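You operate a simulated robot arm through the tools that you are given. There is no shell and no other tool. Be economical: measure what you need, move in short steps, check, and stop when the job is done.

You are at the controls of a simulated robot arm. One attempt, no reset.

Task
Label the capped bottle on the packing bench as the yellow card says.
Fine: set the label dial before you press the label lever, one label only; after that stand the bottle in the green crate and turn the dial back to plain. Set down upright: small bottle. Where these are worked on the way, their far stop is far enough and under half their travel is too little: label dial.

It is judged by the outcome, as a careful person would: the job done as asked, and still so three seconds after it is handed in. It fails if anything else is knocked over, pushed out of place, dropped, spilled or broken.

Robot
A 7-joint arm with a two-finger parallel gripper on a trunk, on a base that drives. Base frame: it is fixed to the floor where the robot stands at the start and does not move with it; the origin is under the middle of the robot, x ahead of it, y to its left, z up; the surface under the hand at the start is at about z = 850. Units: mm, degrees, N and s.
Its first joint turns from -166.0 to 166.0 degrees. Places, roughly: inside of the green crate [400, -400, 900]; label dial [700, 0, 1100]; labeller stand [600, 200, 800]; pail one [1000, 2250, 500]; pail two [1000, 1750, 500]; small bottle [1000, 1000, 1000]; tall bottle [1000, 500, 1000]; yellow card [800, 200, 900]. Payload 3.43 kg.
The TCP is the grasp point between the finger pads, 30 mm short of the fingertips. In the tool frame z runs along the fingers and y along their closing line. Largest opening 94 mm; finger width 28, thickness 10; the body of the gripper, 50 by 96 mm, starts 55 mm behind the TCP.
Orientation is that of the tool frame in the base frame, as [roll, pitch, yaw] about the fixed x, y, z axes, in that order (R = Rz(yaw) Ry(pitch) Rx(roll)). With the fingers straight down and closing along the base's y, the tool's x points along the base's -x, its y along +y and its z along -z.

Tools
- The arm moves only by the tool play_rows. Its argument "moves" is a list of rows, each an object of numbers (a shift or turn left out is 0, a gripper value left out holds the last): "grip": the finger opening in mm, from 0 to 94; "dx", "dy", "dz": the shift along the base's x, y, z in mm; "wx", "wy", "wz": the turn, a rotation vector about the base's x, y, z in degrees. In form: [{"grip": .., "dx": .., "dy": .., "dz": .., "wx": .., "wy": .., "wz": ..}, ...]. A call has 1 to 8 rows; each row shifts and turns the commanded pose from where the row before left it. A row lasts 0.2 s, in which the tool goes at most 50 mm and 8.6 degrees; a call with a longer step from one row to the next is refused whole, and so is a gripper value outside its range. A pose out of reach is approached as far as the arm can. The call stops where the force on the tool passes 90 N (or 10 N more than at its start, if that is more) or the arm is blocked; 0.2 s more then pass. The fingers move at their own pace (about 45 mm/s each) and stop on an object; they squeeze with about 24 N. The grip force told is the motor's: it shows also when the fingers shut on nothing. Time passes only in rows, and 0.2 s behind the last, so rows that do not move let the fingers close. The reply holds the time, the measured pose of the TCP, the force on the tool along the base axes, the opening and the grip force, in the units named above and with some noise, with the torque about the TCP (base axes, N m) and any sound that the robot's microphone picked up.
- Cameras (640 x 400 px; columns grow to the right, rows downward): "scene" is now at [4.7, 172.9, 1393.9]; the picture's right is [-0.71, -0.70, 0.00], its down [-0.36, 0.36, -0.86] and it looks along [0.61, -0.61, -0.51] (base axes); focal length 250 px, centre (320, 200). "wrist" rides on the gripper at [76, 14, -102] in the tool frame; the picture's right is [-0.18, 0.98, 0.00], its down [-0.75, -0.14, -0.64] and it looks along [-0.63, -0.12, 0.77] (tool axes); focal length 243 px, centre (320, 200). There is no depth. A picture from a camera that has moved, and an enlarged one, comes with that camera's place and axes in the base frame and with its lens.
- get_image(camera): a new picture of that camera. It takes no simulated time.
- base_move(legs): drives the robot by 1 to 6 legs, each [ahead, turn to the left] in mm and degrees, along the robot's own axes; the way and the turn of a leg run together, so that a leg with both is an arc; at most 1500 mm and 180 degrees a leg. The arm and the cameras ride along, it lands a little off, and it stops where it bumps. It gives what a move gives.
- turn_head(pan, tilt): turns the head with the scene camera to pan (to the left, within 120 degrees either way) and tilt (down, from -29 to 69), counted from straight ahead of the robot. It gives what a move gives.
- enlarge(camera, box): a new picture of the part [left, top, right, bottom] of that camera's present view, enlarged. It takes no simulated time.
- close_job(): hands the job in; it is judged then, once.

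Go step by step. Nothing tells you exact positions but the pictures and the camera data: compare them with the known pose of the tool, close in by small moves and look again before you grip or let go. The budget is 120 turns and 82 pictures, counting those below and the enlarged ones. Unless the task says otherwise, let go and move clear before handing in, and close with one line.

The tools are called after "Call:" as name(argument=value, ...) on one line, values as JSON. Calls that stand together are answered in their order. play_rows: Moves the arm, as the interface text tells. Its arguments: {"type":"object","properties":{"moves":{"type":"array"}},"required":["moves"]} The other tools are called the same way: base_move (legs) drives the base; turn_head (pan, tilt) turns the head that bears the scene camera; get_image (camera) takes a picture; enlarge (camera, box) takes an enlarged picture of a part of a camera's view; close_job () hands the job in.

At the start:

```text
t: 0.0
eef_pos: [646.8, -79.9, 1265.7]
tcp_rot: [-179.9, 0.0, -180.0]
ft_force: [1.0, -0.6, 1.1]
ft_torque: [0.02, 0.03, 0.02]
grip_width: 93.8
gripper_force: 0.0
robot x, y, heading: [1.6, -3.4, 0.1]
head pan, tilt: [-45.3, 30.4]
```

scene: 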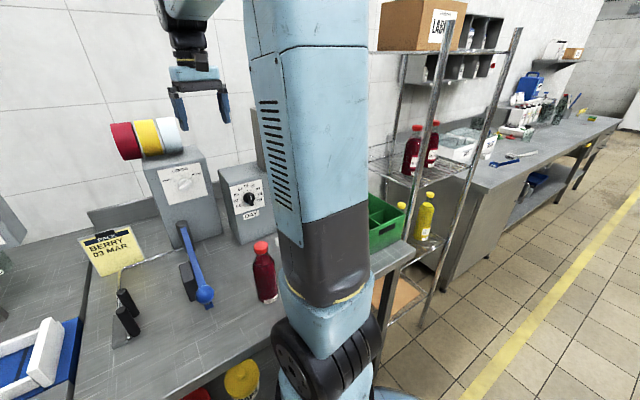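
wrist: 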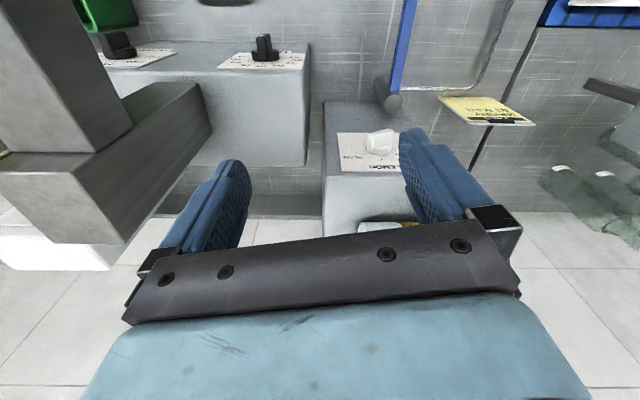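

The card reads BERRY / 03 MAR; I see a labeller with a flavour dial, a lever and a second dial (DAY?). I'll enlarge details first.

Call:
enlarge(camera="scene", box=[70, 120, 290, 320])

Call:
turn_head(pan=0, tilt=35)

Call:
get_image(camera="scene")

```text
2.00 times, centred on (180, 220) of scene
camera zoom: at [4.7, 172.9, 1393.9], right [-0.71, -0.7, 0.0], down [-0.36, 0.36, -0.86], along [0.61, -0.61, -0.51], focal length 501 px, centre (600, 160)
```

zoom: 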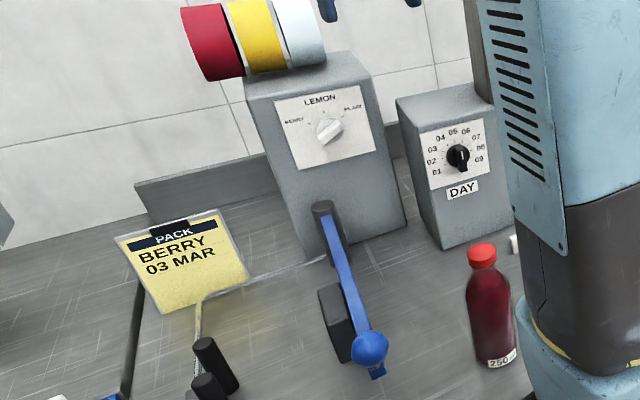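

```text
t: 1.1
eef_pos: [647.5, -79.9, 1265.9]
tcp_rot: [180.0, 0.0, -179.9]
ft_force: [-0.4, -0.2, 0.2]
ft_torque: [0.0, 0.02, 0.01]
grip_width: 94.3
gripper_force: 0.2
robot x, y, heading: [0.8, 2.8, 0.2]
head pan, tilt: [0.0, 35.0]
```

```text
78 pictures are left
camera scene: at [29.2, 237.0, 1386.7], right [0.0, -1.0, 0.0], down [-0.57, 0.0, -0.82], along [0.82, 0.0, -0.57], focal length 250 px, centre (320, 200)
```

scene: 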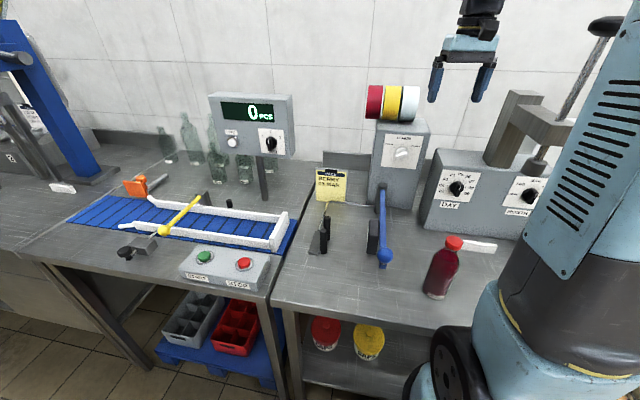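

Next I'll look at the labeller closely and at the right side (crate, date coder).

Call:
enlarge(camera="scene", box=[300, 80, 460, 180])

Call:
enlarge(camera="scene", box=[300, 180, 480, 300])

Call:
turn_head(pan=-85, tilt=40)

Call:
get_image(camera="scene")

```text
4.00 times, centred on (380, 130) of scene
camera zoom: at [29.2, 237.0, 1386.7], right [0.0, -1.0, 0.0], down [-0.57, 0.0, -0.82], along [0.82, 0.0, -0.57], focal length 1002 px, centre (80, 480)
```

zoom: 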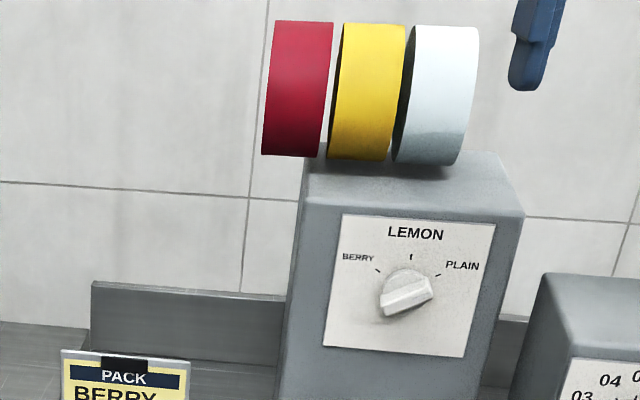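

```text
3.33 times, centred on (390, 240) of scene
camera zoom: at [29.2, 237.0, 1386.7], right [0.0, -1.0, 0.0], down [-0.57, 0.0, -0.82], along [0.82, 0.0, -0.57], focal length 835 px, centre (87, 67)
```

zoom: 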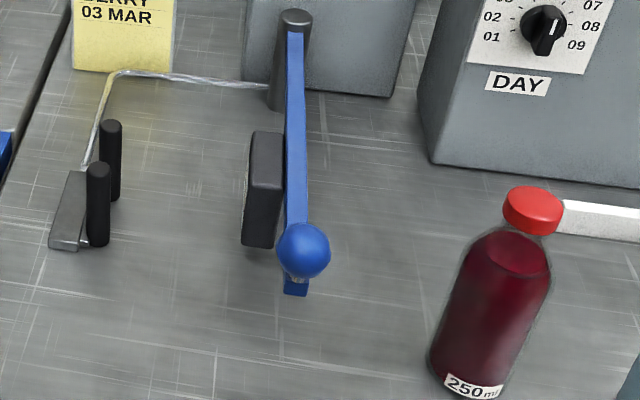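

```text
t: 2.7
eef_pos: [647.1, -79.5, 1265.6]
tcp_rot: [-179.9, 0.0, -180.0]
ft_force: [-0.5, -0.1, 0.4]
ft_torque: [0.0, -0.01, 0.01]
grip_width: 94.1
gripper_force: 0.1
robot x, y, heading: [-1.0, -0.3, 0.1]
head pan, tilt: [-85.0, 40.0]
```

```text
75 pictures are left
camera scene: at [-51.4, 152.4, 1379.2], right [-1.0, -0.09, 0.0], down [-0.06, 0.64, -0.77], along [0.07, -0.76, -0.64], focal length 250 px, centre (320, 200)
```

scene: 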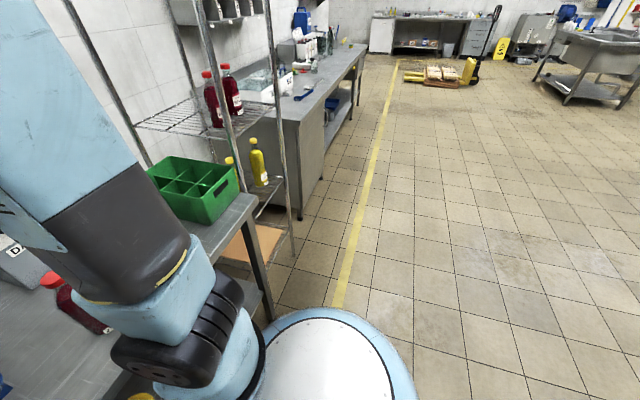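

The bottle stands at about (425,-50), labeller dial about (750,-15,1063) and points to PLAIN now. I'll back off to get workable reach and a better view.

Call:
base_move(legs=[[-170, 0]])

Call:
turn_head(pan=-15, tilt=35)

Call:
get_image(camera="scene")

Call:
get_image(camera="wrist")

```text
t: 4.2
eef_pos: [476.6, -79.0, 1266.3]
tcp_rot: [180.0, -0.1, -179.9]
ft_force: [-0.3, 0.6, -0.8]
ft_torque: [0.01, 0.01, 0.01]
grip_width: 94.0
gripper_force: 0.1
robot x, y, heading: [-170.2, -3.0, 0.1]
head pan, tilt: [-85.0, 40.0]
```

```text
t: 5.6
eef_pos: [478.2, -78.6, 1265.5]
tcp_rot: [180.0, 0.0, -179.9]
ft_force: [-0.6, -0.1, -0.4]
ft_torque: [0.0, 0.0, 0.0]
grip_width: 94.0
gripper_force: 0.0
robot x, y, heading: [-168.6, -0.6, -0.0]
head pan, tilt: [-15.0, 35.0]
```

```text
74 pictures are left
camera scene: at [-144.5, 214.3, 1386.7], right [-0.26, -0.97, 0.0], down [-0.55, 0.15, -0.82], along [0.79, -0.21, -0.57], focal length 250 px, centre (320, 200)
```

scene: 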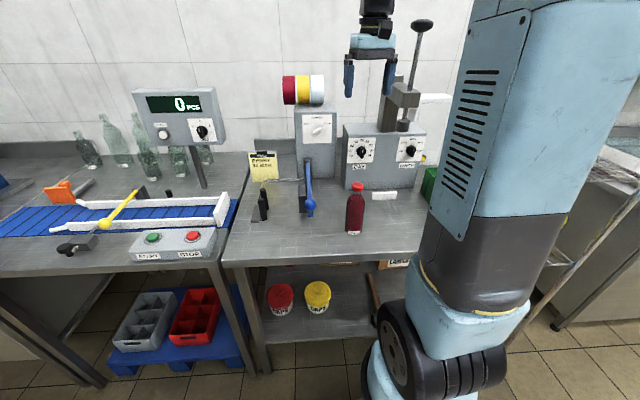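

```text
73 pictures are left
camera wrist: at [401.5, -64.3, 1369.0], right [0.18, 0.98, 0.0], down [0.75, -0.14, 0.64], along [0.63, -0.12, -0.77], focal length 243 px, centre (320, 200)
```

wrist: 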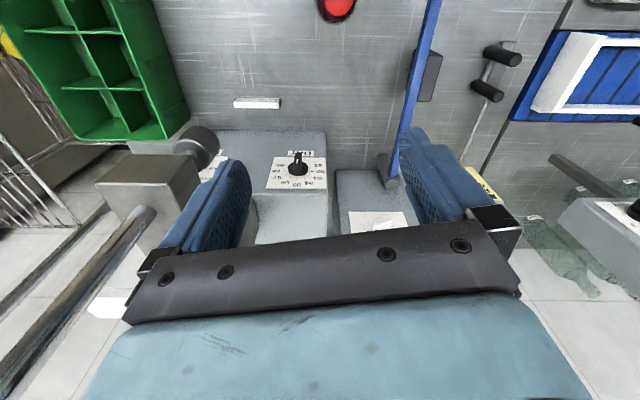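

Geometry is consistent: labeller is yawed about -14°, dial knob near (742,-15,1063), lever horizontal at z≈950 with ball near (433,85), posts near (531,221)/(593,212). I'll swing the hand to point forward at the dial.

Call:
play_rows(moves=[{"wy": -8.5, "dx": 8, "dy": 10, "dz": -10}, {"wy": -8.5, "dx": 8, "dy": 10, "dz": -10}, {"wy": -8.5, "dx": 8, "dy": 10, "dz": -10}, {"wy": -8.5, "dx": 8, "dy": 10, "dz": -10}, {"wy": -8.5, "dx": 8, "dy": 10, "dz": -10}, {"wy": -8.5, "dx": 8, "dy": 10, "dz": -10}, {"wy": -8.5, "dx": 8, "dy": 10, "dz": -10}, {"wy": -8.5, "dx": 8, "dy": 10, "dz": -10}])

Call:
play_rows(moves=[{"wy": -8.5, "dx": 8, "dy": 5, "dz": -20}, {"wy": -8.5, "dx": 8, "dz": -20}, {"wy": -5, "dx": 8, "dz": -20}, {"wz": -7, "dx": 8, "dz": -20}, {"wz": -7, "dx": 8, "dz": -20}])

Call:
get_image(camera="wrist")

Call:
get_image(camera="scene")

```text
t: 7.4
eef_pos: [538.9, -0.1, 1185.8]
tcp_rot: [-179.9, 68.0, -179.9]
ft_force: [0.0, -0.5, 0.3]
ft_torque: [-0.06, 0.0, 0.03]
grip_width: 94.4
gripper_force: 0.1
robot x, y, heading: [-167.7, -0.6, -0.1]
head pan, tilt: [-15.0, 35.0]
```

```text
t: 8.6
eef_pos: [580.1, 5.3, 1086.3]
tcp_rot: [-68.4, 90.0, -82.5]
ft_force: [0.5, -0.6, 1.0]
ft_torque: [-0.04, 0.0, 0.01]
grip_width: 93.9
gripper_force: 0.1
robot x, y, heading: [-170.5, -2.4, 0.2]
head pan, tilt: [-15.0, 35.0]
```

```text
72 pictures are left
camera wrist: at [485.5, 44.1, 1010.1], right [0.24, 0.95, 0.18], down [-0.66, 0.02, 0.75], along [0.71, -0.3, 0.63], focal length 243 px, centre (320, 200)
```

wrist: 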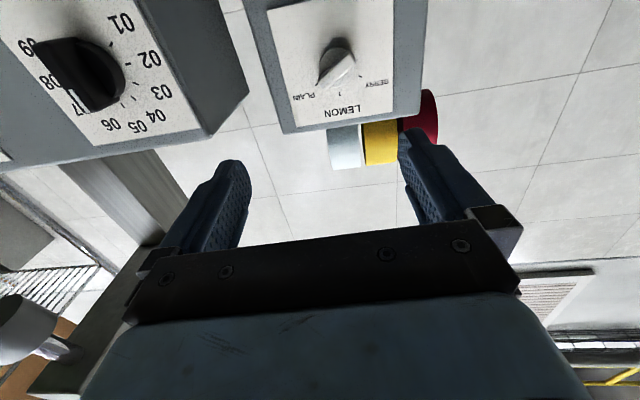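

```text
71 pictures are left
camera scene: at [-145.0, 214.2, 1386.7], right [-0.26, -0.97, 0.0], down [-0.55, 0.15, -0.82], along [0.79, -0.21, -0.57], focal length 250 px, centre (320, 200)
```

scene: 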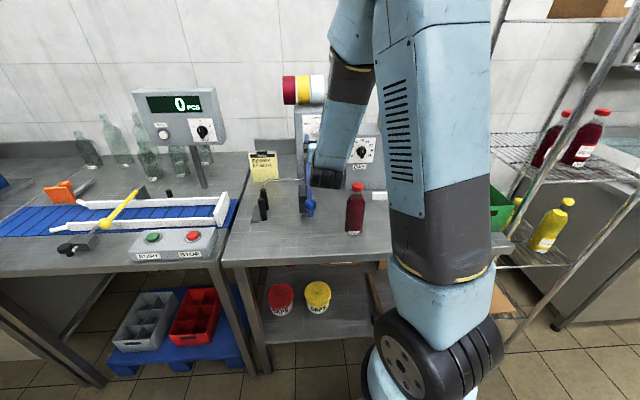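

Call:
enlarge(camera="wrist", box=[260, 0, 420, 130])

```text
3.08 times, centred on (340, 65) of wrist
camera zoom: at [485.5, 44.1, 1010.1], right [0.24, 0.95, 0.18], down [-0.66, 0.02, 0.75], along [0.71, -0.3, 0.63], focal length 746 px, centre (258, 615)
```

zoom: 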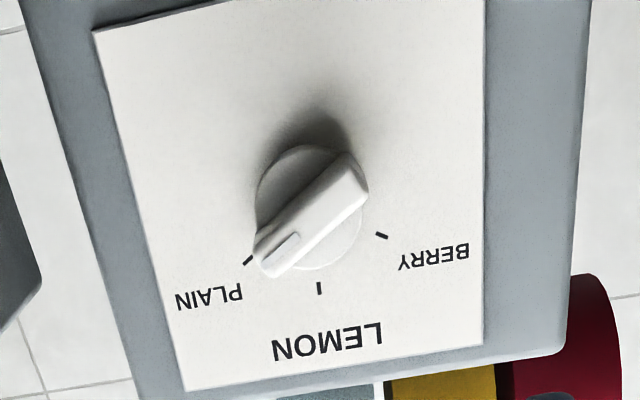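

Knob clear: bar at ~56° from vertical pointing to PLAIN, centre ≈(738,-13,1066). I'll roll the hand to straddle the bar and approach.

Call:
play_rows(moves=[{"wx": 7.76, "wy": -1.94, "dx": 8.6, "dy": 1, "dz": -3}, {"wx": 7.76, "wy": -1.94, "dx": 8.6, "dy": 1, "dz": -3}, {"wx": 7.76, "wy": -1.94, "dx": 8.6, "dy": 1, "dz": -3}, {"wx": 7.76, "wy": -1.94, "dx": 8.6, "dy": 1, "dz": -3}, {"wx": 7.76, "wy": -1.94, "dx": 8.6, "dy": 1, "dz": -3}, {"wx": 7.76, "wy": -1.94, "dx": 8.6, "dy": 1, "dz": -3}, {"wx": 7.76, "wy": -1.94, "dx": 8.6, "dy": 1, "dz": -2}, {"grip": 60}])

Call:
get_image(camera="wrist")

```text
t: 10.4
eef_pos: [639.8, 12.1, 1068.4]
tcp_rot: [90.0, 34.0, 76.0]
ft_force: [0.6, 0.0, 0.1]
ft_torque: [0.04, -0.01, -0.02]
grip_width: 59.8
gripper_force: 0.1
robot x, y, heading: [-174.3, -4.0, 0.3]
head pan, tilt: [-15.0, 35.0]
```

```text
69 pictures are left
camera wrist: at [559.4, 105.8, 1035.5], right [0.1, 0.38, 0.92], down [-0.79, -0.53, 0.3], along [0.6, -0.76, 0.25], focal length 243 px, centre (320, 200)
```

wrist: 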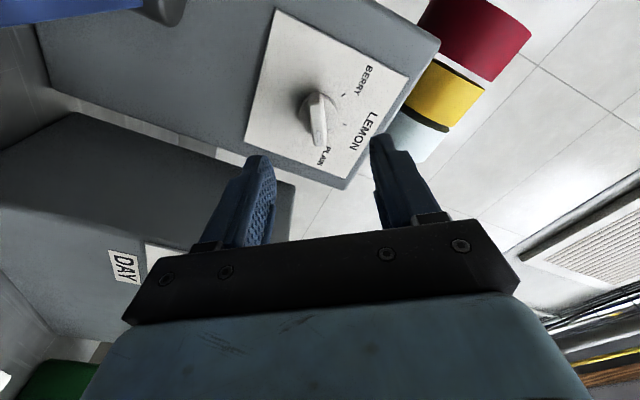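

Call:
play_rows(moves=[{"dx": 15, "dy": -5, "dz": -1, "grip": 50}, {"dx": 15, "dy": -5, "dz": -1}, {"dx": 15, "dy": -5, "dz": 0}, {"dx": 10, "dy": -2.5, "dz": 0}])

Call:
get_image(camera="wrist")

```text
t: 11.4
eef_pos: [695.8, -4.4, 1063.5]
tcp_rot: [90.0, 34.1, 75.9]
ft_force: [0.2, -1.0, -0.3]
ft_torque: [0.0, 0.0, -0.01]
grip_width: 50.0
gripper_force: 0.1
robot x, y, heading: [-172.0, -0.4, -0.0]
head pan, tilt: [-15.0, 35.0]
```

```text
68 pictures are left
camera wrist: at [614.5, 89.1, 1033.1], right [0.1, 0.39, 0.92], down [-0.79, -0.53, 0.31], along [0.6, -0.76, 0.26], focal length 243 px, centre (320, 200)
```

wrist: 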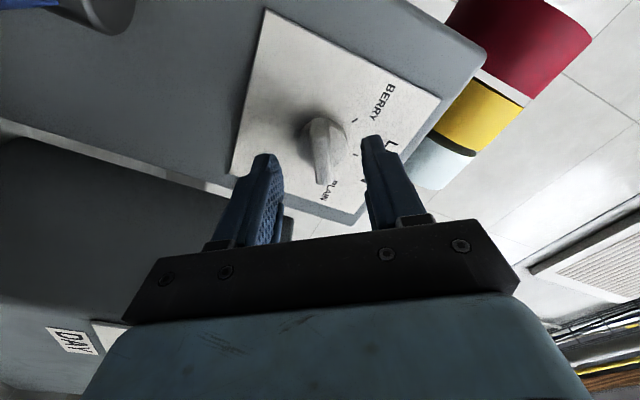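

Call:
play_rows(moves=[{"dx": 8, "dy": -2}, {"dx": 8, "dy": -2}, {"dx": 4, "dy": -1}])

Call:
enlarge(camera="wrist", box=[220, 60, 440, 240])

```text
t: 12.2
eef_pos: [715.5, -10.9, 1063.9]
tcp_rot: [90.0, 34.1, 76.0]
ft_force: [0.3, -0.1, 0.6]
ft_torque: [0.0, 0.01, 0.0]
grip_width: 49.8
gripper_force: 0.0
robot x, y, heading: [-169.4, -0.4, 0.0]
head pan, tilt: [-15.0, 35.0]
```

```text
2.22 times, centred on (330, 150) of wrist
camera zoom: at [634.8, 84.2, 1032.7], right [0.1, 0.39, 0.92], down [-0.79, -0.53, 0.31], along [0.6, -0.76, 0.26], focal length 539 px, centre (298, 311)
```

zoom: 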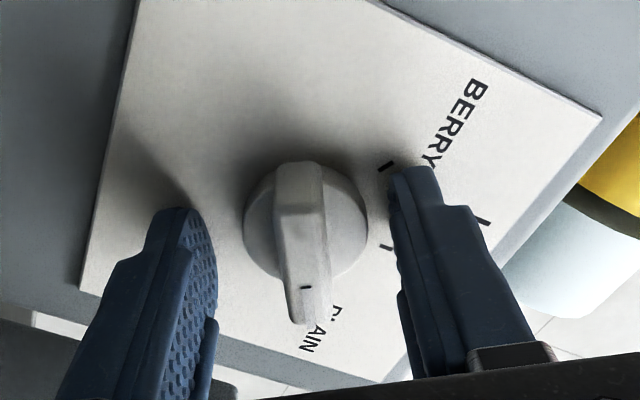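

Well centred; close on the bar and check the opening.

Call:
play_rows(moves=[{"grip": 25}, {"grip": 25}, {"grip": 5}, {"grip": 5}, {"grip": 5}])

Call:
enlarge(camera="wrist", box=[220, 60, 440, 240])

```text
t: 13.4
eef_pos: [714.8, -9.2, 1063.6]
tcp_rot: [90.0, 34.1, 76.0]
ft_force: [-9.6, 9.8, 10.2]
ft_torque: [-0.07, -0.38, 0.83]
grip_width: 12.5
gripper_force: 33.5
robot x, y, heading: [-168.1, 1.9, 0.1]
head pan, tilt: [-15.0, 35.0]
```

```text
2.22 times, centred on (330, 150) of wrist
camera zoom: at [633.9, 85.5, 1033.8], right [0.09, 0.39, 0.92], down [-0.79, -0.53, 0.3], along [0.6, -0.76, 0.26], focal length 539 px, centre (298, 311)
```

zoom: 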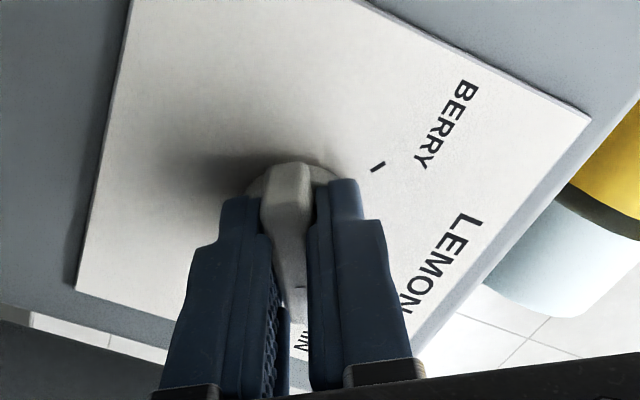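

Bar gripped (12.5 mm). Now turn counter-clockwise toward BERRY.

Call:
play_rows(moves=[{"dy": 1, "dz": 1, "wx": -7.76, "wy": 1.94}, {"wx": -7.76, "wy": 1.94}, {"wx": -7.76, "wy": 1.94}, {"wx": -7.76, "wy": 1.94}])

Call:
get_image(camera="wrist")

```text
t: 14.4
eef_pos: [715.4, -10.1, 1065.6]
tcp_rot: [90.2, 66.1, 76.1]
ft_force: [-14.0, 4.5, -4.6]
ft_torque: [-0.28, -1.31, 0.57]
grip_width: 13.0
gripper_force: 45.4
robot x, y, heading: [-166.5, -0.3, -0.1]
head pan, tilt: [-15.0, 35.0]
```

```text
65 pictures are left
camera wrist: at [627.6, 59.1, 1001.0], right [0.2, 0.8, 0.57], down [-0.73, -0.27, 0.63], along [0.66, -0.54, 0.53], focal length 243 px, centre (320, 200)
```

wrist: 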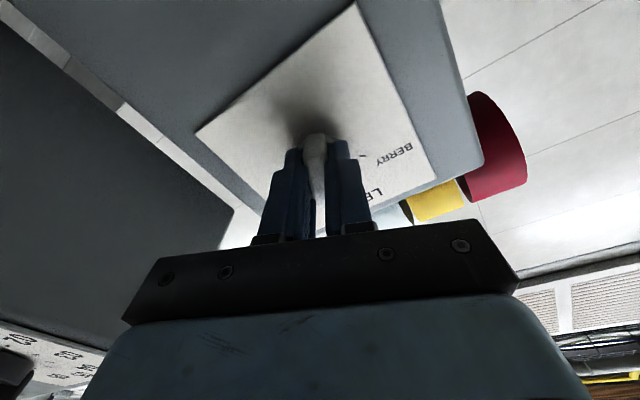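

Call:
play_rows(moves=[{"wx": -7.76, "wy": 1.94}, {"wx": -7.76, "wy": 1.94}, {"wx": -7.76, "wy": 1.94}, {"wx": -7.76, "wy": 1.94}, {"wx": -7.76, "wy": 1.94}])

Call:
get_image(camera="wrist")

```text
t: 15.6
eef_pos: [714.6, -8.9, 1064.6]
tcp_rot: [-90.4, 73.8, -104.3]
ft_force: [-14.3, -0.5, -11.9]
ft_torque: [-0.06, -0.54, 0.78]
grip_width: 12.8
gripper_force: 45.2
robot x, y, heading: [-169.8, 0.0, -0.2]
head pan, tilt: [-15.0, 35.0]
```

```text
64 pictures are left
camera wrist: at [615.3, 9.2, 988.1], right [0.24, 0.97, -0.1], down [-0.6, 0.23, 0.76], along [0.76, -0.13, 0.64], focal length 243 px, centre (320, 200)
```

wrist: 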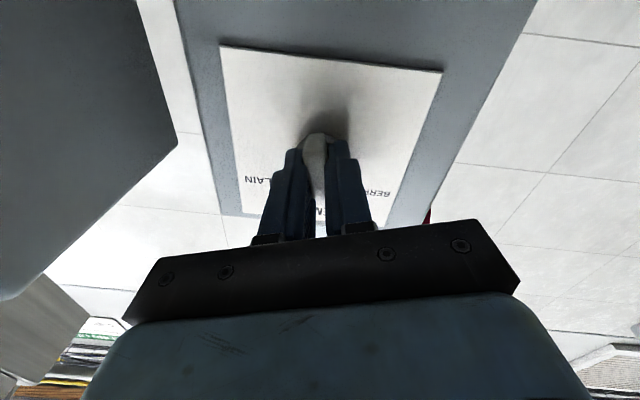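

Call:
play_rows(moves=[{"wx": -7.76, "wy": 1.94}, {"wx": -7.76, "wy": 1.94}, {"wx": -7.76, "wy": 1.94}, {"wx": -7.76, "wy": 1.94}, {"wx": -6.8, "wy": 1.7}])

Call:
get_image(camera="wrist")

```text
t: 16.8
eef_pos: [715.2, -9.8, 1064.2]
tcp_rot: [-90.0, 34.8, -103.9]
ft_force: [-11.7, -3.8, -4.9]
ft_torque: [-0.01, 0.13, 0.97]
grip_width: 12.3
gripper_force: 44.9
robot x, y, heading: [-170.0, 0.2, -0.2]
head pan, tilt: [-15.0, 35.0]
```

```text
63 pictures are left
camera wrist: at [603.7, -36.2, 1009.9], right [0.17, 0.69, -0.7], down [-0.49, 0.68, 0.55], along [0.85, 0.25, 0.46], focal length 243 px, centre (320, 200)
```

wrist: 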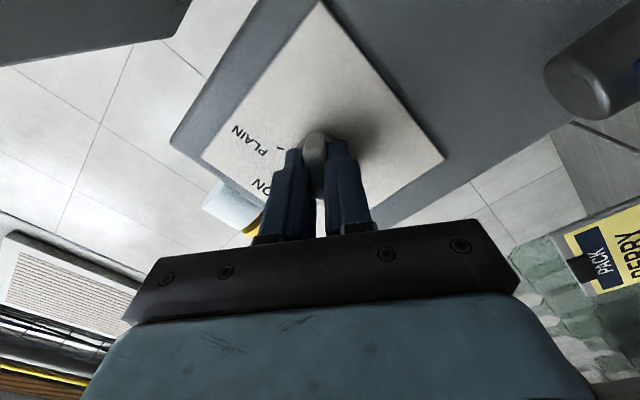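

Call:
play_rows(moves=[{"wx": -3.9, "wy": 1}, {"wx": -3.9, "wy": 1}])

```text
t: 17.4
eef_pos: [715.3, -7.9, 1065.9]
tcp_rot: [-90.2, 26.9, -104.0]
ft_force: [-9.1, -1.0, -1.3]
ft_torque: [1.73, 0.62, 0.45]
grip_width: 12.9
gripper_force: 44.9
robot x, y, heading: [-169.5, 3.4, -0.0]
head pan, tilt: [-15.0, 35.0]
```

The stop is reached (torque 1.7 N·m). Open and back straight off, then check the dial.

Call:
play_rows(moves=[{"wx": 3.9, "wy": -1, "grip": 50}, {"grip": 50}, {"grip": 50}, {"dx": -20, "dy": 5}, {"dx": -30, "dy": 7.5}, {"dx": -40, "dy": 10}])

Call:
enlarge(camera="wrist", box=[180, 0, 460, 200])

```text
t: 18.8
eef_pos: [625.7, 12.6, 1065.4]
tcp_rot: [-90.1, 30.8, -104.1]
ft_force: [1.0, -0.4, -0.2]
ft_torque: [-0.01, -0.01, 0.0]
grip_width: 49.9
gripper_force: 0.0
robot x, y, heading: [-166.7, 2.8, 0.3]
head pan, tilt: [-15.0, 35.0]
```

```text
2.00 times, centred on (320, 100) of wrist
camera zoom: at [513.3, -17.7, 1014.7], right [0.16, 0.64, -0.75], down [-0.48, 0.71, 0.51], along [0.86, 0.28, 0.42], focal length 485 px, centre (320, 400)
```

zoom: 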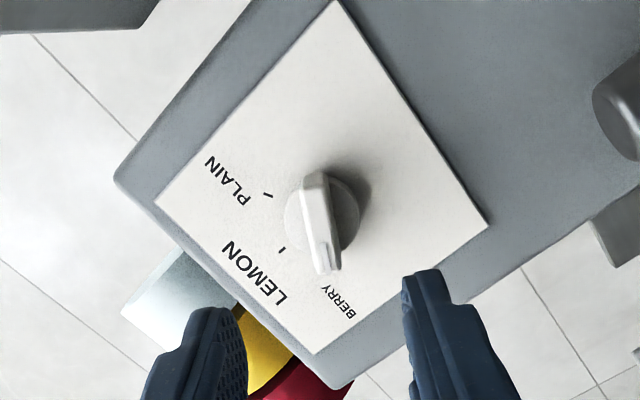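

Dial shows BERRY. Now unroll and return the hand to pointing down, retreating up and back.

Call:
play_rows(moves=[{"wx": 8.2, "wy": -2, "dx": -10, "dz": 12, "grip": 94}, {"wx": 8.2, "wy": -2, "dx": -10, "dz": 12}, {"wx": 8.2, "wy": -2, "dx": -10, "dz": 12}, {"wx": 8.2, "wy": -2, "dx": -10, "dz": 12}, {"wx": 8.2, "wy": -2, "dx": -10, "dz": 12}, {"wx": 8.2, "wy": -2, "dx": -10, "dz": 12}, {"wx": 8.2, "wy": -2, "dx": -10, "dz": 12}, {"wx": 0.8, "wz": 7, "dz": 12}])

Call:
play_rows(moves=[{"wz": 7, "dx": -10}, {"wy": 8.5, "dx": -10, "dy": -5}, {"wy": 8.5, "dx": -10, "dy": -5}, {"wy": 8.5, "dx": -10, "dy": -5}, {"wy": 8.5, "dx": -10, "dy": -5}, {"wy": 8.5, "dx": -10, "dy": -5}, {"wy": 8.5, "dx": -10, "dy": -5}, {"wy": 8.5, "dx": -10, "dy": -5}])

```text
t: 20.6
eef_pos: [556.1, 13.4, 1160.4]
tcp_rot: [118.2, 88.9, 111.4]
ft_force: [-0.1, -0.3, 0.7]
ft_torque: [-0.01, -0.02, -0.06]
grip_width: 94.1
gripper_force: 0.1
robot x, y, heading: [-167.8, 2.5, 0.0]
head pan, tilt: [-15.0, 35.0]
```

```text
t: 22.4
eef_pos: [476.1, -20.5, 1162.3]
tcp_rot: [179.4, 30.2, 179.1]
ft_force: [0.1, -0.2, 1.0]
ft_torque: [0.01, 0.01, -0.02]
grip_width: 93.8
gripper_force: 0.2
robot x, y, heading: [-170.2, -1.4, -0.1]
head pan, tilt: [-15.0, 35.0]
```

Call:
play_rows(moves=[{"wy": 7.6, "dx": -15, "dy": -6}, {"wy": 7.6, "dx": -15, "dy": -6}, {"wy": 7.6, "dx": -15, "dy": -6}, {"wy": 7.4, "dx": -15, "dy": -6}])

Call:
get_image(camera="wrist")

Call:
get_image(camera="scene")

```text
t: 23.4
eef_pos: [417.4, -46.5, 1160.6]
tcp_rot: [179.8, -0.3, 179.2]
ft_force: [-0.5, -0.2, 0.0]
ft_torque: [-0.02, 0.0, -0.02]
grip_width: 93.8
gripper_force: 0.0
robot x, y, heading: [-170.0, -1.9, 0.1]
head pan, tilt: [-15.0, 35.0]
```

```text
61 pictures are left
camera wrist: at [342.3, -30.3, 1263.8], right [0.2, 0.98, 0.0], down [0.75, -0.15, 0.64], along [0.63, -0.12, -0.77], focal length 243 px, centre (320, 200)
```

wrist: 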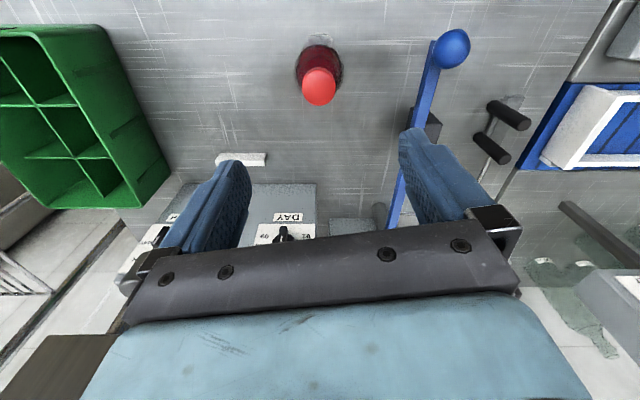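

```text
60 pictures are left
camera scene: at [-144.7, 214.4, 1386.7], right [-0.26, -0.97, 0.0], down [-0.55, 0.15, -0.82], along [0.79, -0.21, -0.57], focal length 250 px, centre (320, 200)
```

scene: 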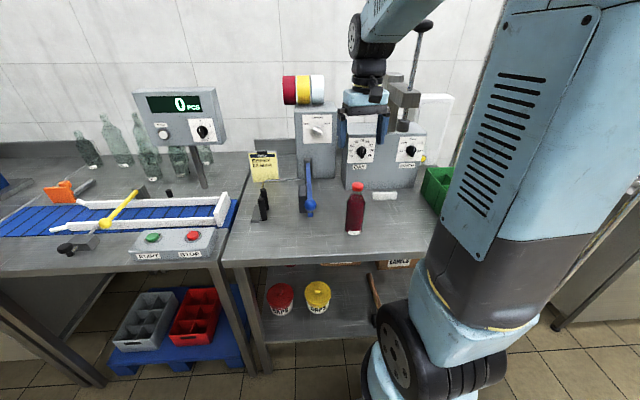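

Bottle cap top ≈(409,-43,1016), posts ≈(532,223),(595,216), lever ball ≈(410,97,970). I'll descend above the cap and look.

Call:
play_rows(moves=[{"dx": -4, "dy": 1.5, "dz": -27, "wz": 0.8}, {"dx": -4, "dy": 1.5, "dz": -27}, {"dz": -27, "grip": 80}])

Call:
get_image(camera="wrist")

Call:
enlarge(camera="scene", box=[290, 110, 450, 250])

```text
t: 24.2
eef_pos: [407.4, -41.1, 1079.9]
tcp_rot: [179.8, -0.2, -180.0]
ft_force: [-0.4, 0.0, -0.5]
ft_torque: [0.03, -0.02, 0.0]
grip_width: 79.9
gripper_force: 0.0
robot x, y, heading: [-166.2, 1.5, 0.0]
head pan, tilt: [-15.0, 35.0]
```

```text
59 pictures are left
camera wrist: at [332.6, -26.5, 1182.5], right [0.18, 0.98, 0.0], down [0.76, -0.14, 0.64], along [0.63, -0.12, -0.77], focal length 243 px, centre (320, 200)
```

wrist: 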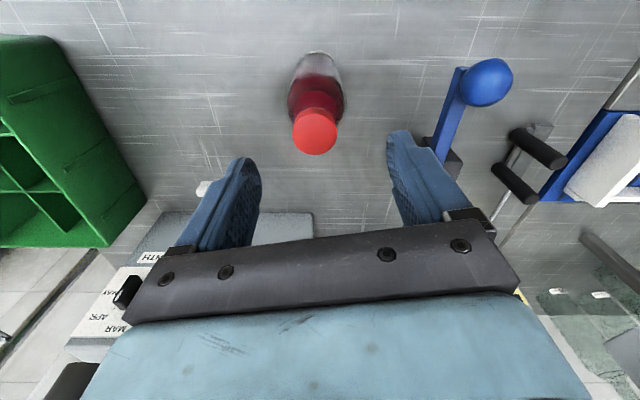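

```text
2.86 times, centred on (370, 180) of scene
camera zoom: at [-144.8, 214.3, 1386.7], right [-0.26, -0.97, 0.0], down [-0.55, 0.15, -0.82], along [0.79, -0.21, -0.57], focal length 716 px, centre (177, 257)
```

zoom: 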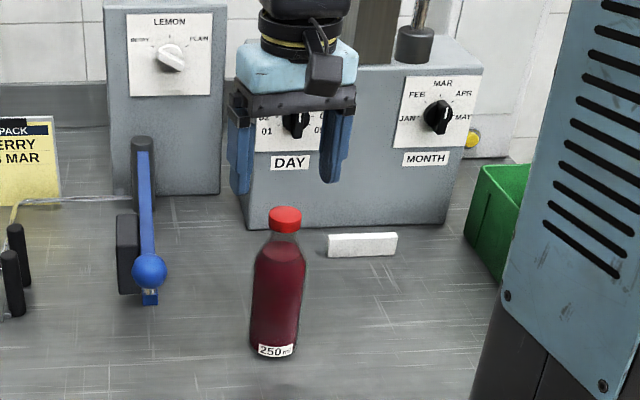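

Call:
play_rows(moves=[{"dy": -4, "dz": -20, "grip": 70}, {"dz": -20}, {"dz": -21}, {"grip": 70}])

Call:
get_image(camera="wrist")

Call:
enlarge(camera="scene", box=[310, 130, 410, 240])

```text
t: 25.2
eef_pos: [408.3, -45.1, 1019.9]
tcp_rot: [179.8, -0.3, -180.0]
ft_force: [0.6, 0.1, -0.1]
ft_torque: [-0.01, 0.0, 0.01]
grip_width: 70.1
gripper_force: 0.1
robot x, y, heading: [-169.0, 0.5, -0.1]
head pan, tilt: [-15.0, 35.0]
```

```text
57 pictures are left
camera wrist: at [333.4, -30.7, 1122.2], right [0.18, 0.98, 0.0], down [0.76, -0.14, 0.64], along [0.63, -0.12, -0.77], focal length 243 px, centre (320, 200)
```

wrist: 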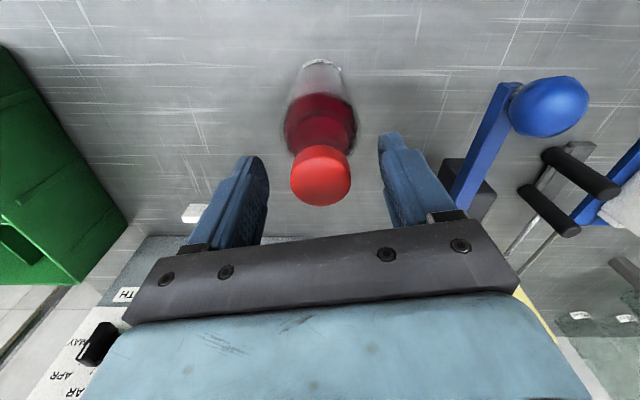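

```text
3.64 times, centred on (360, 185) of scene
camera zoom: at [-144.6, 214.3, 1386.7], right [-0.26, -0.97, 0.0], down [-0.55, 0.15, -0.82], along [0.79, -0.21, -0.57], focal length 911 px, centre (174, 254)
```

zoom: 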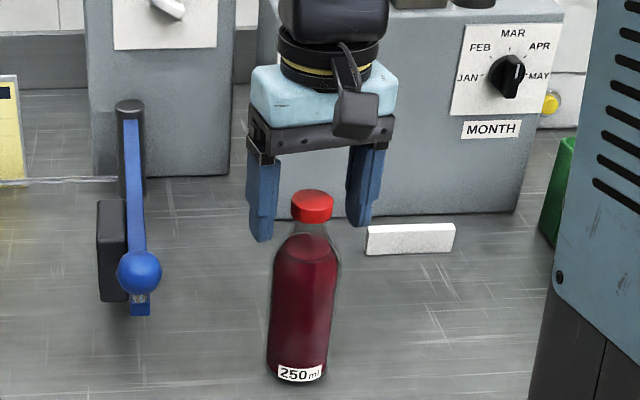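

Centred on the cap. Close.

Call:
play_rows(moves=[{"dz": -3, "grip": 45}, {"grip": 20}, {"grip": 20}, {"grip": 20}, {"grip": 20}])

Call:
get_image(camera="wrist")

```text
t: 26.4
eef_pos: [408.5, -45.7, 1017.1]
tcp_rot: [179.9, -0.1, 180.0]
ft_force: [0.5, 3.3, 4.0]
ft_torque: [0.08, -0.06, 0.0]
grip_width: 31.7
gripper_force: 23.7
robot x, y, heading: [-170.1, 0.8, 0.1]
head pan, tilt: [-15.0, 35.0]
```

```text
55 pictures are left
camera wrist: at [333.3, -30.9, 1119.7], right [0.18, 0.98, 0.0], down [0.76, -0.14, 0.64], along [0.63, -0.12, -0.77], focal length 243 px, centre (320, 200)
```

wrist: 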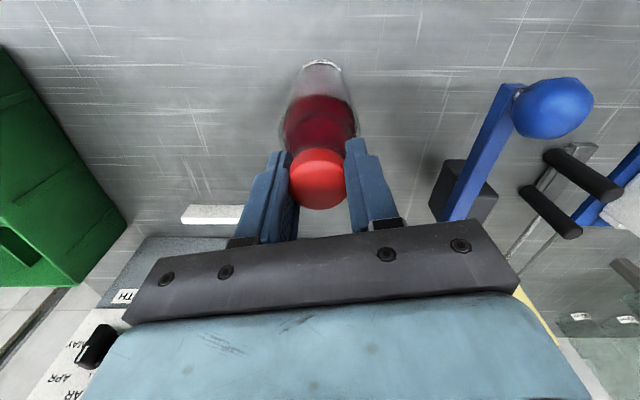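

Call:
play_rows(moves=[{"dz": 10}, {"dz": 25}, {"dz": 35}, {"dz": 35}, {"dz": 35}, {"dz": 30}, {"dz": 0}])

Call:
play_rows(moves=[{"dx": 10, "dy": 16}, {"dx": 25, "dy": 40}, {"dx": 25, "dy": 40}, {"dx": 25, "dy": 40}, {"dx": 25, "dy": 38}, {"dx": 22, "dy": 38}, {"dx": 10, "dy": 20}, {}])

Call:
get_image(camera="wrist")

Call:
get_image(camera="scene")

```text
t: 28.0
eef_pos: [407.8, -46.2, 1188.3]
tcp_rot: [179.8, -0.2, -180.0]
ft_force: [0.7, 0.7, -3.8]
ft_torque: [0.02, -0.01, 0.0]
grip_width: 27.5
gripper_force: 24.4
robot x, y, heading: [-168.1, 4.6, -0.1]
head pan, tilt: [-15.0, 35.0]
```

```text
t: 29.8
eef_pos: [549.6, 185.2, 1186.3]
tcp_rot: [179.8, -0.2, 180.0]
ft_force: [0.1, -0.1, -4.6]
ft_torque: [-0.02, -0.06, 0.0]
grip_width: 27.4
gripper_force: 24.0
robot x, y, heading: [-170.6, -1.1, 0.1]
head pan, tilt: [-15.0, 35.0]
```

```text
54 pictures are left
camera wrist: at [475.7, 200.2, 1289.3], right [0.18, 0.98, 0.0], down [0.76, -0.14, 0.64], along [0.63, -0.12, -0.77], focal length 243 px, centre (320, 200)
```

wrist: 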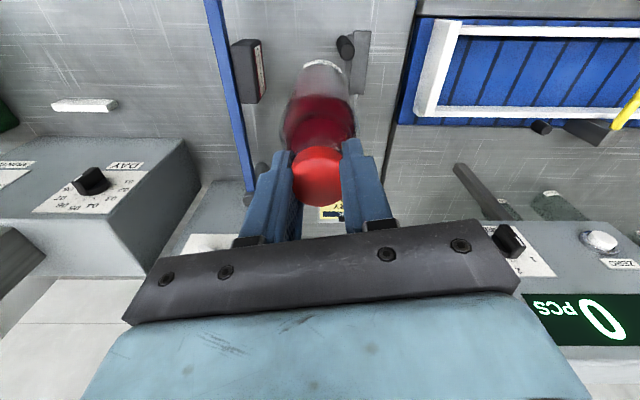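

```text
53 pictures are left
camera scene: at [-144.1, 214.3, 1386.7], right [-0.26, -0.97, 0.0], down [-0.55, 0.15, -0.82], along [0.79, -0.21, -0.57], focal length 250 px, centre (320, 200)
```

scene: 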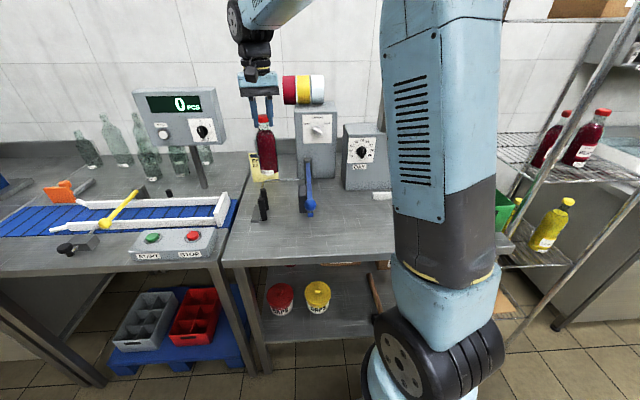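

Bottle held upright above the stand. Align to about (558,193) and lower most of the way, then look.

Call:
play_rows(moves=[{"dx": 9, "dy": 8}, {"dz": -30}, {"dz": -30}, {"dz": -20}])

Call:
get_image(camera="wrist")

Call:
enlarge(camera="scene", box=[210, 80, 370, 240])

```text
t: 30.8
eef_pos: [560.8, 194.4, 1106.0]
tcp_rot: [179.8, -0.1, -180.0]
ft_force: [-0.9, 0.0, -4.5]
ft_torque: [0.0, -0.02, -0.01]
grip_width: 27.6
gripper_force: 24.4
robot x, y, heading: [-170.7, 5.2, -0.3]
head pan, tilt: [-15.0, 35.0]
```

```text
52 pictures are left
camera wrist: at [485.2, 208.8, 1209.0], right [0.18, 0.98, 0.0], down [0.76, -0.14, 0.64], along [0.63, -0.12, -0.77], focal length 243 px, centre (320, 200)
```

wrist: 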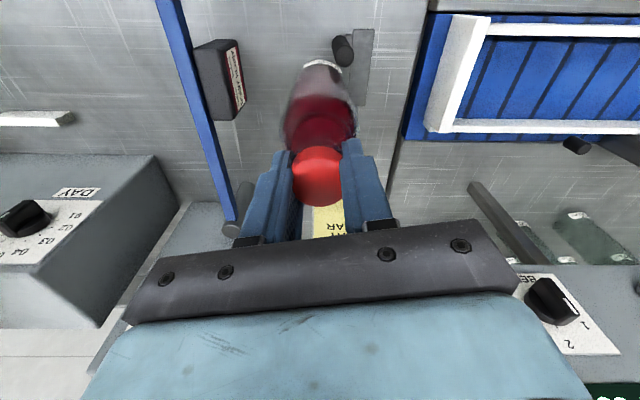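

```text
2.50 times, centred on (290, 160) of scene
camera zoom: at [-144.3, 214.3, 1386.7], right [-0.26, -0.97, 0.0], down [-0.55, 0.15, -0.82], along [0.79, -0.21, -0.57], focal length 626 px, centre (395, 300)
```

zoom: 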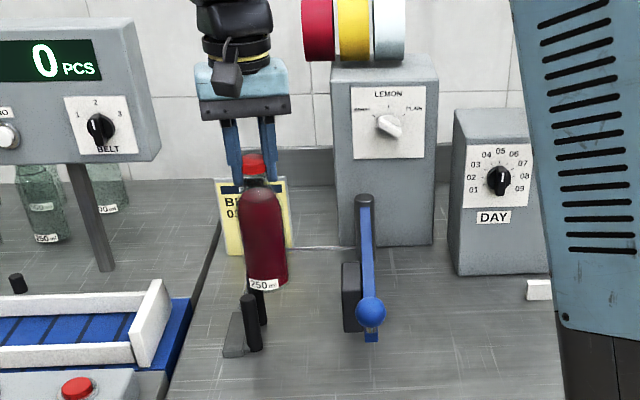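

Geometry OK. Lower to the bench gently.

Call:
play_rows(moves=[{"dz": -25}, {"dz": -25}, {"dz": -18}, {"dz": -8}, {"dz": -4}, {}])

Call:
get_image(camera="wrist")

Call:
enlarge(camera="scene", box=[220, 120, 340, 240])

```text
t: 31.2
eef_pos: [562.3, 195.5, 1103.9]
tcp_rot: [179.4, 1.3, -180.0]
ft_force: [-0.5, 0.9, 28.0]
ft_torque: [0.58, -0.66, 0.01]
grip_width: 27.3
gripper_force: 23.9
robot x, y, heading: [-169.2, -1.3, 0.0]
head pan, tilt: [-15.0, 35.0]
stopped in row 1: the force on the tool passed its limit at 124 N (the readings are from after the stop); the commanded pose is now the measured one
```

```text
50 pictures are left
camera wrist: at [484.1, 208.7, 1205.0], right [0.18, 0.98, 0.01], down [0.74, -0.15, 0.66], along [0.65, -0.11, -0.75], focal length 243 px, centre (320, 200)
```

wrist: 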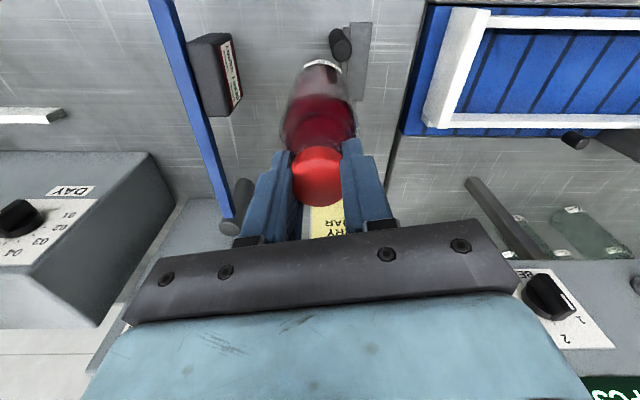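

```text
3.33 times, centred on (280, 180) of scene
camera zoom: at [-145.7, 214.1, 1386.7], right [-0.26, -0.97, 0.0], down [-0.55, 0.15, -0.82], along [0.79, -0.21, -0.57], focal length 835 px, centre (453, 267)
```

zoom: 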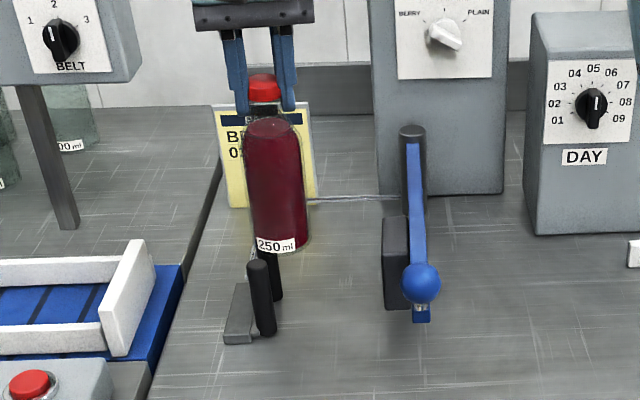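

The bottle's rim met the rear post top (contact at about (586,216)). Lift, shift away from the posts to about (554,178), straighten, and look.

Call:
play_rows(moves=[{"dz": 15, "wy": 1.3, "wx": -0.4}, {"dx": -8, "dy": -17, "dz": 5}, {}])

Call:
get_image(camera="wrist")

Call:
enlarge(camera="scene", box=[220, 120, 340, 240])

```text
t: 32.0
eef_pos: [553.4, 177.9, 1121.0]
tcp_rot: [179.9, -0.6, -180.0]
ft_force: [0.3, 0.4, -4.2]
ft_torque: [-0.01, -0.01, -0.02]
grip_width: 27.5
gripper_force: 23.5
robot x, y, heading: [-174.5, -0.3, 0.0]
head pan, tilt: [-15.0, 35.0]
```

```text
48 pictures are left
camera wrist: at [479.6, 192.8, 1223.1], right [0.18, 0.98, 0.0], down [0.76, -0.14, 0.64], along [0.62, -0.12, -0.77], focal length 243 px, centre (320, 200)
```

wrist: 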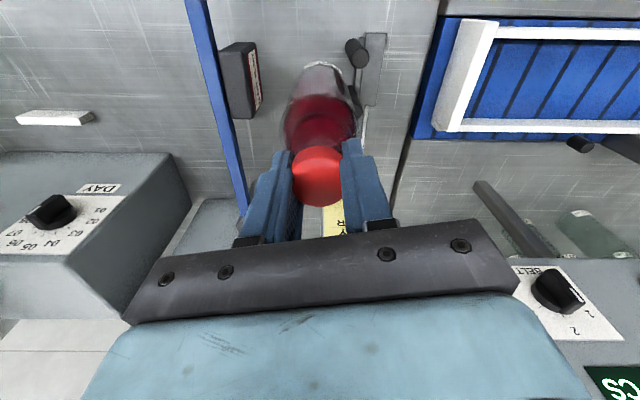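

```text
3.33 times, centred on (280, 180) of scene
camera zoom: at [-144.2, 214.4, 1386.7], right [-0.26, -0.97, 0.0], down [-0.55, 0.15, -0.82], along [0.79, -0.21, -0.57], focal length 835 px, centre (453, 267)
```

zoom: 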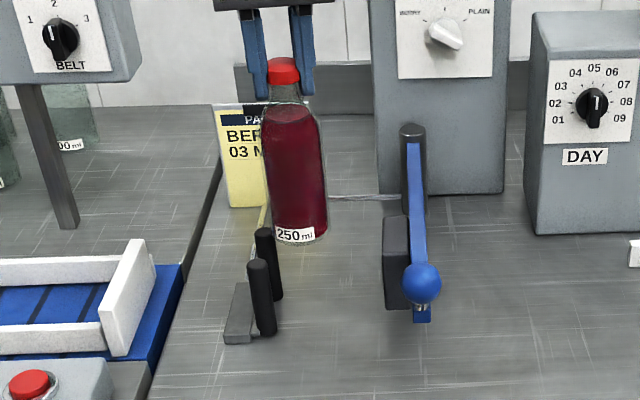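

Call:
play_rows(moves=[{"dz": -25}, {"dz": -25}, {"dz": -25}, {"dz": -15}, {"dz": -6}, {}])

```text
t: 33.4
eef_pos: [552.4, 178.5, 1023.6]
tcp_rot: [179.9, -0.5, 179.9]
ft_force: [0.3, -0.2, -4.9]
ft_torque: [0.02, -0.02, 0.01]
grip_width: 27.5
gripper_force: 24.2
robot x, y, heading: [-170.3, -2.2, 0.1]
head pan, tilt: [-15.0, 35.0]
```

Call:
play_rows(moves=[{"dz": -2}, {"dz": -2}, {"dz": -1.5}, {}])

Call:
enlarge(camera="scene", box=[220, 120, 340, 240])

```text
t: 34.4
eef_pos: [554.6, 176.3, 1021.2]
tcp_rot: [179.9, -0.2, -180.0]
ft_force: [0.4, -1.5, 17.5]
ft_torque: [-0.38, 0.63, 0.08]
grip_width: 27.8
gripper_force: 24.3
robot x, y, heading: [-167.8, -1.7, -0.1]
head pan, tilt: [-15.0, 35.0]
```

```text
3.33 times, centred on (280, 180) of scene
camera zoom: at [-145.1, 214.2, 1386.7], right [-0.26, -0.97, 0.0], down [-0.55, 0.15, -0.82], along [0.79, -0.21, -0.57], focal length 835 px, centre (453, 267)
```

zoom: 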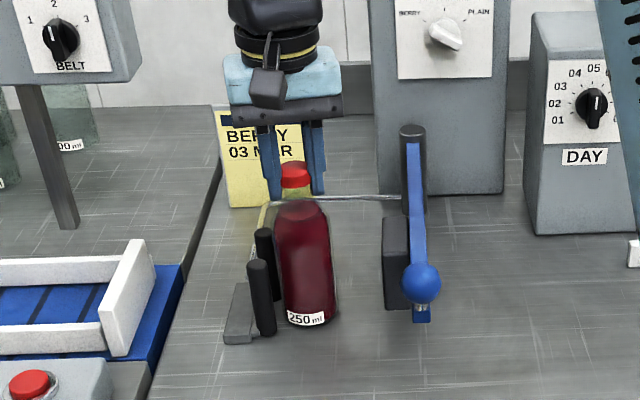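

Call:
play_rows(moves=[{"dz": -1.5}, {}, {"grip": 28}, {"grip": 32}, {"grip": 40}, {"grip": 55}, {"grip": 60}])

Call:
enlarge(camera="scene", box=[220, 120, 340, 240])

Call:
get_image(camera="wrist")

```text
t: 36.0
eef_pos: [553.9, 177.1, 1017.1]
tcp_rot: [179.9, -0.7, -179.9]
ft_force: [0.4, -0.3, -0.5]
ft_torque: [0.01, 0.01, 0.02]
grip_width: 59.9
gripper_force: 0.1
robot x, y, heading: [-169.7, -1.0, 0.2]
head pan, tilt: [-15.0, 35.0]
```

```text
3.33 times, centred on (280, 180) of scene
camera zoom: at [-144.5, 214.4, 1386.7], right [-0.26, -0.97, 0.0], down [-0.55, 0.15, -0.82], along [0.79, -0.21, -0.57], focal length 835 px, centre (453, 267)
```

zoom: 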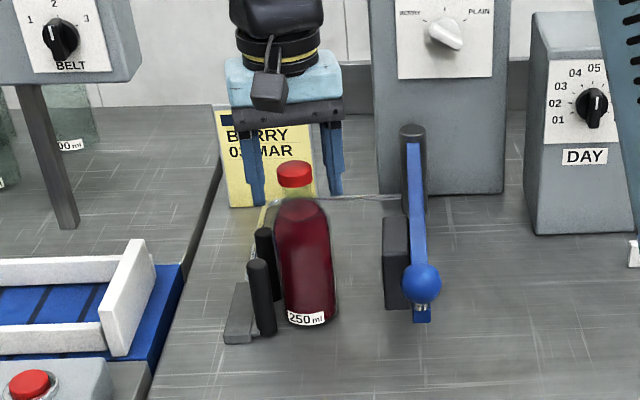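

```text
44 pictures are left
camera wrist: at [479.5, 192.4, 1119.9], right [0.18, 0.98, 0.0], down [0.76, -0.14, 0.63], along [0.62, -0.12, -0.77], focal length 243 px, centre (320, 200)
```

wrist: 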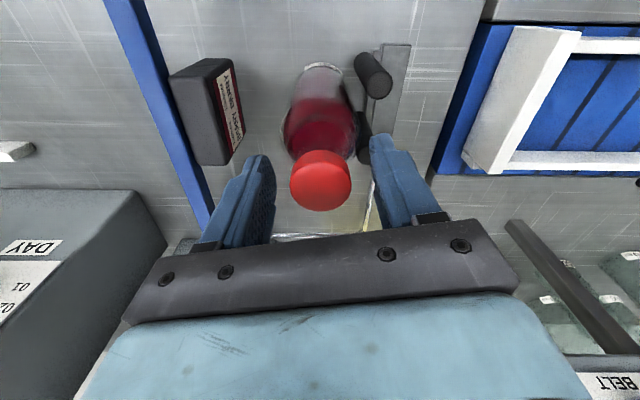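

Bottle stands upright; pad shows the red BERRY label. Now rise, close the fingers and go to the right side of the lever ball.

Call:
play_rows(moves=[{"dz": 40}, {"dz": 40}, {"dz": 30, "grip": 0}, {"dx": -36, "dy": -33}, {"dx": -36, "dy": -33}, {"dx": -36, "dy": -33}, {"dx": -36, "dy": -33}, {"wy": 0.6}])

Call:
get_image(camera="wrist")

Call:
enlarge(camera="scene", box=[230, 100, 390, 240])

```text
t: 37.8
eef_pos: [407.7, 45.9, 1127.4]
tcp_rot: [179.9, -1.0, -180.0]
ft_force: [0.9, -0.1, 0.0]
ft_torque: [0.0, -0.01, 0.01]
grip_width: 0.1
gripper_force: 24.2
robot x, y, heading: [-174.2, 0.2, -0.2]
head pan, tilt: [-15.0, 35.0]
```

```text
43 pictures are left
camera wrist: at [335.9, 61.7, 1231.5], right [0.18, 0.98, 0.0], down [0.77, -0.14, 0.63], along [0.62, -0.12, -0.78], focal length 243 px, centre (320, 200)
```

wrist: 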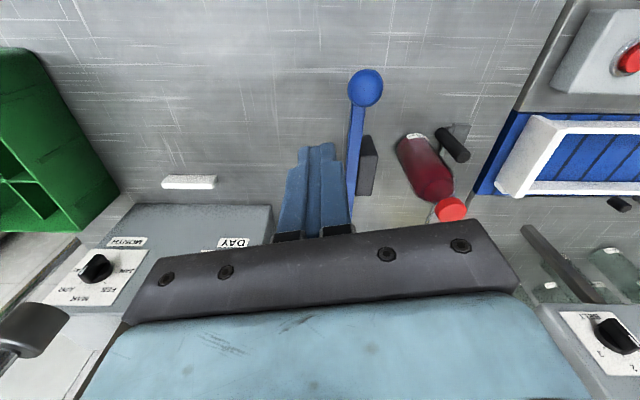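

```text
2.86 times, centred on (310, 170) of scene
camera zoom: at [-144.7, 214.4, 1386.7], right [-0.26, -0.97, 0.0], down [-0.55, 0.15, -0.82], along [0.79, -0.21, -0.57], focal length 716 px, centre (349, 286)
```

zoom: 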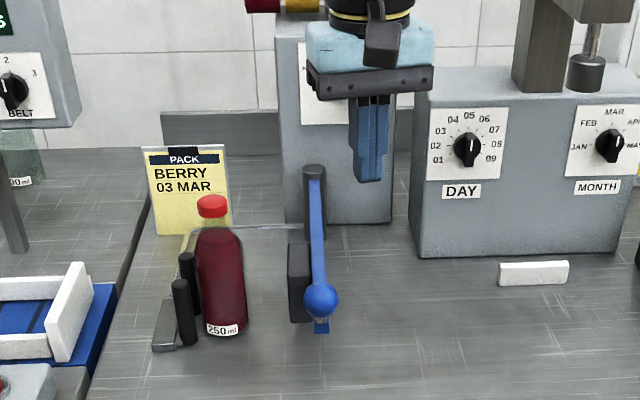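

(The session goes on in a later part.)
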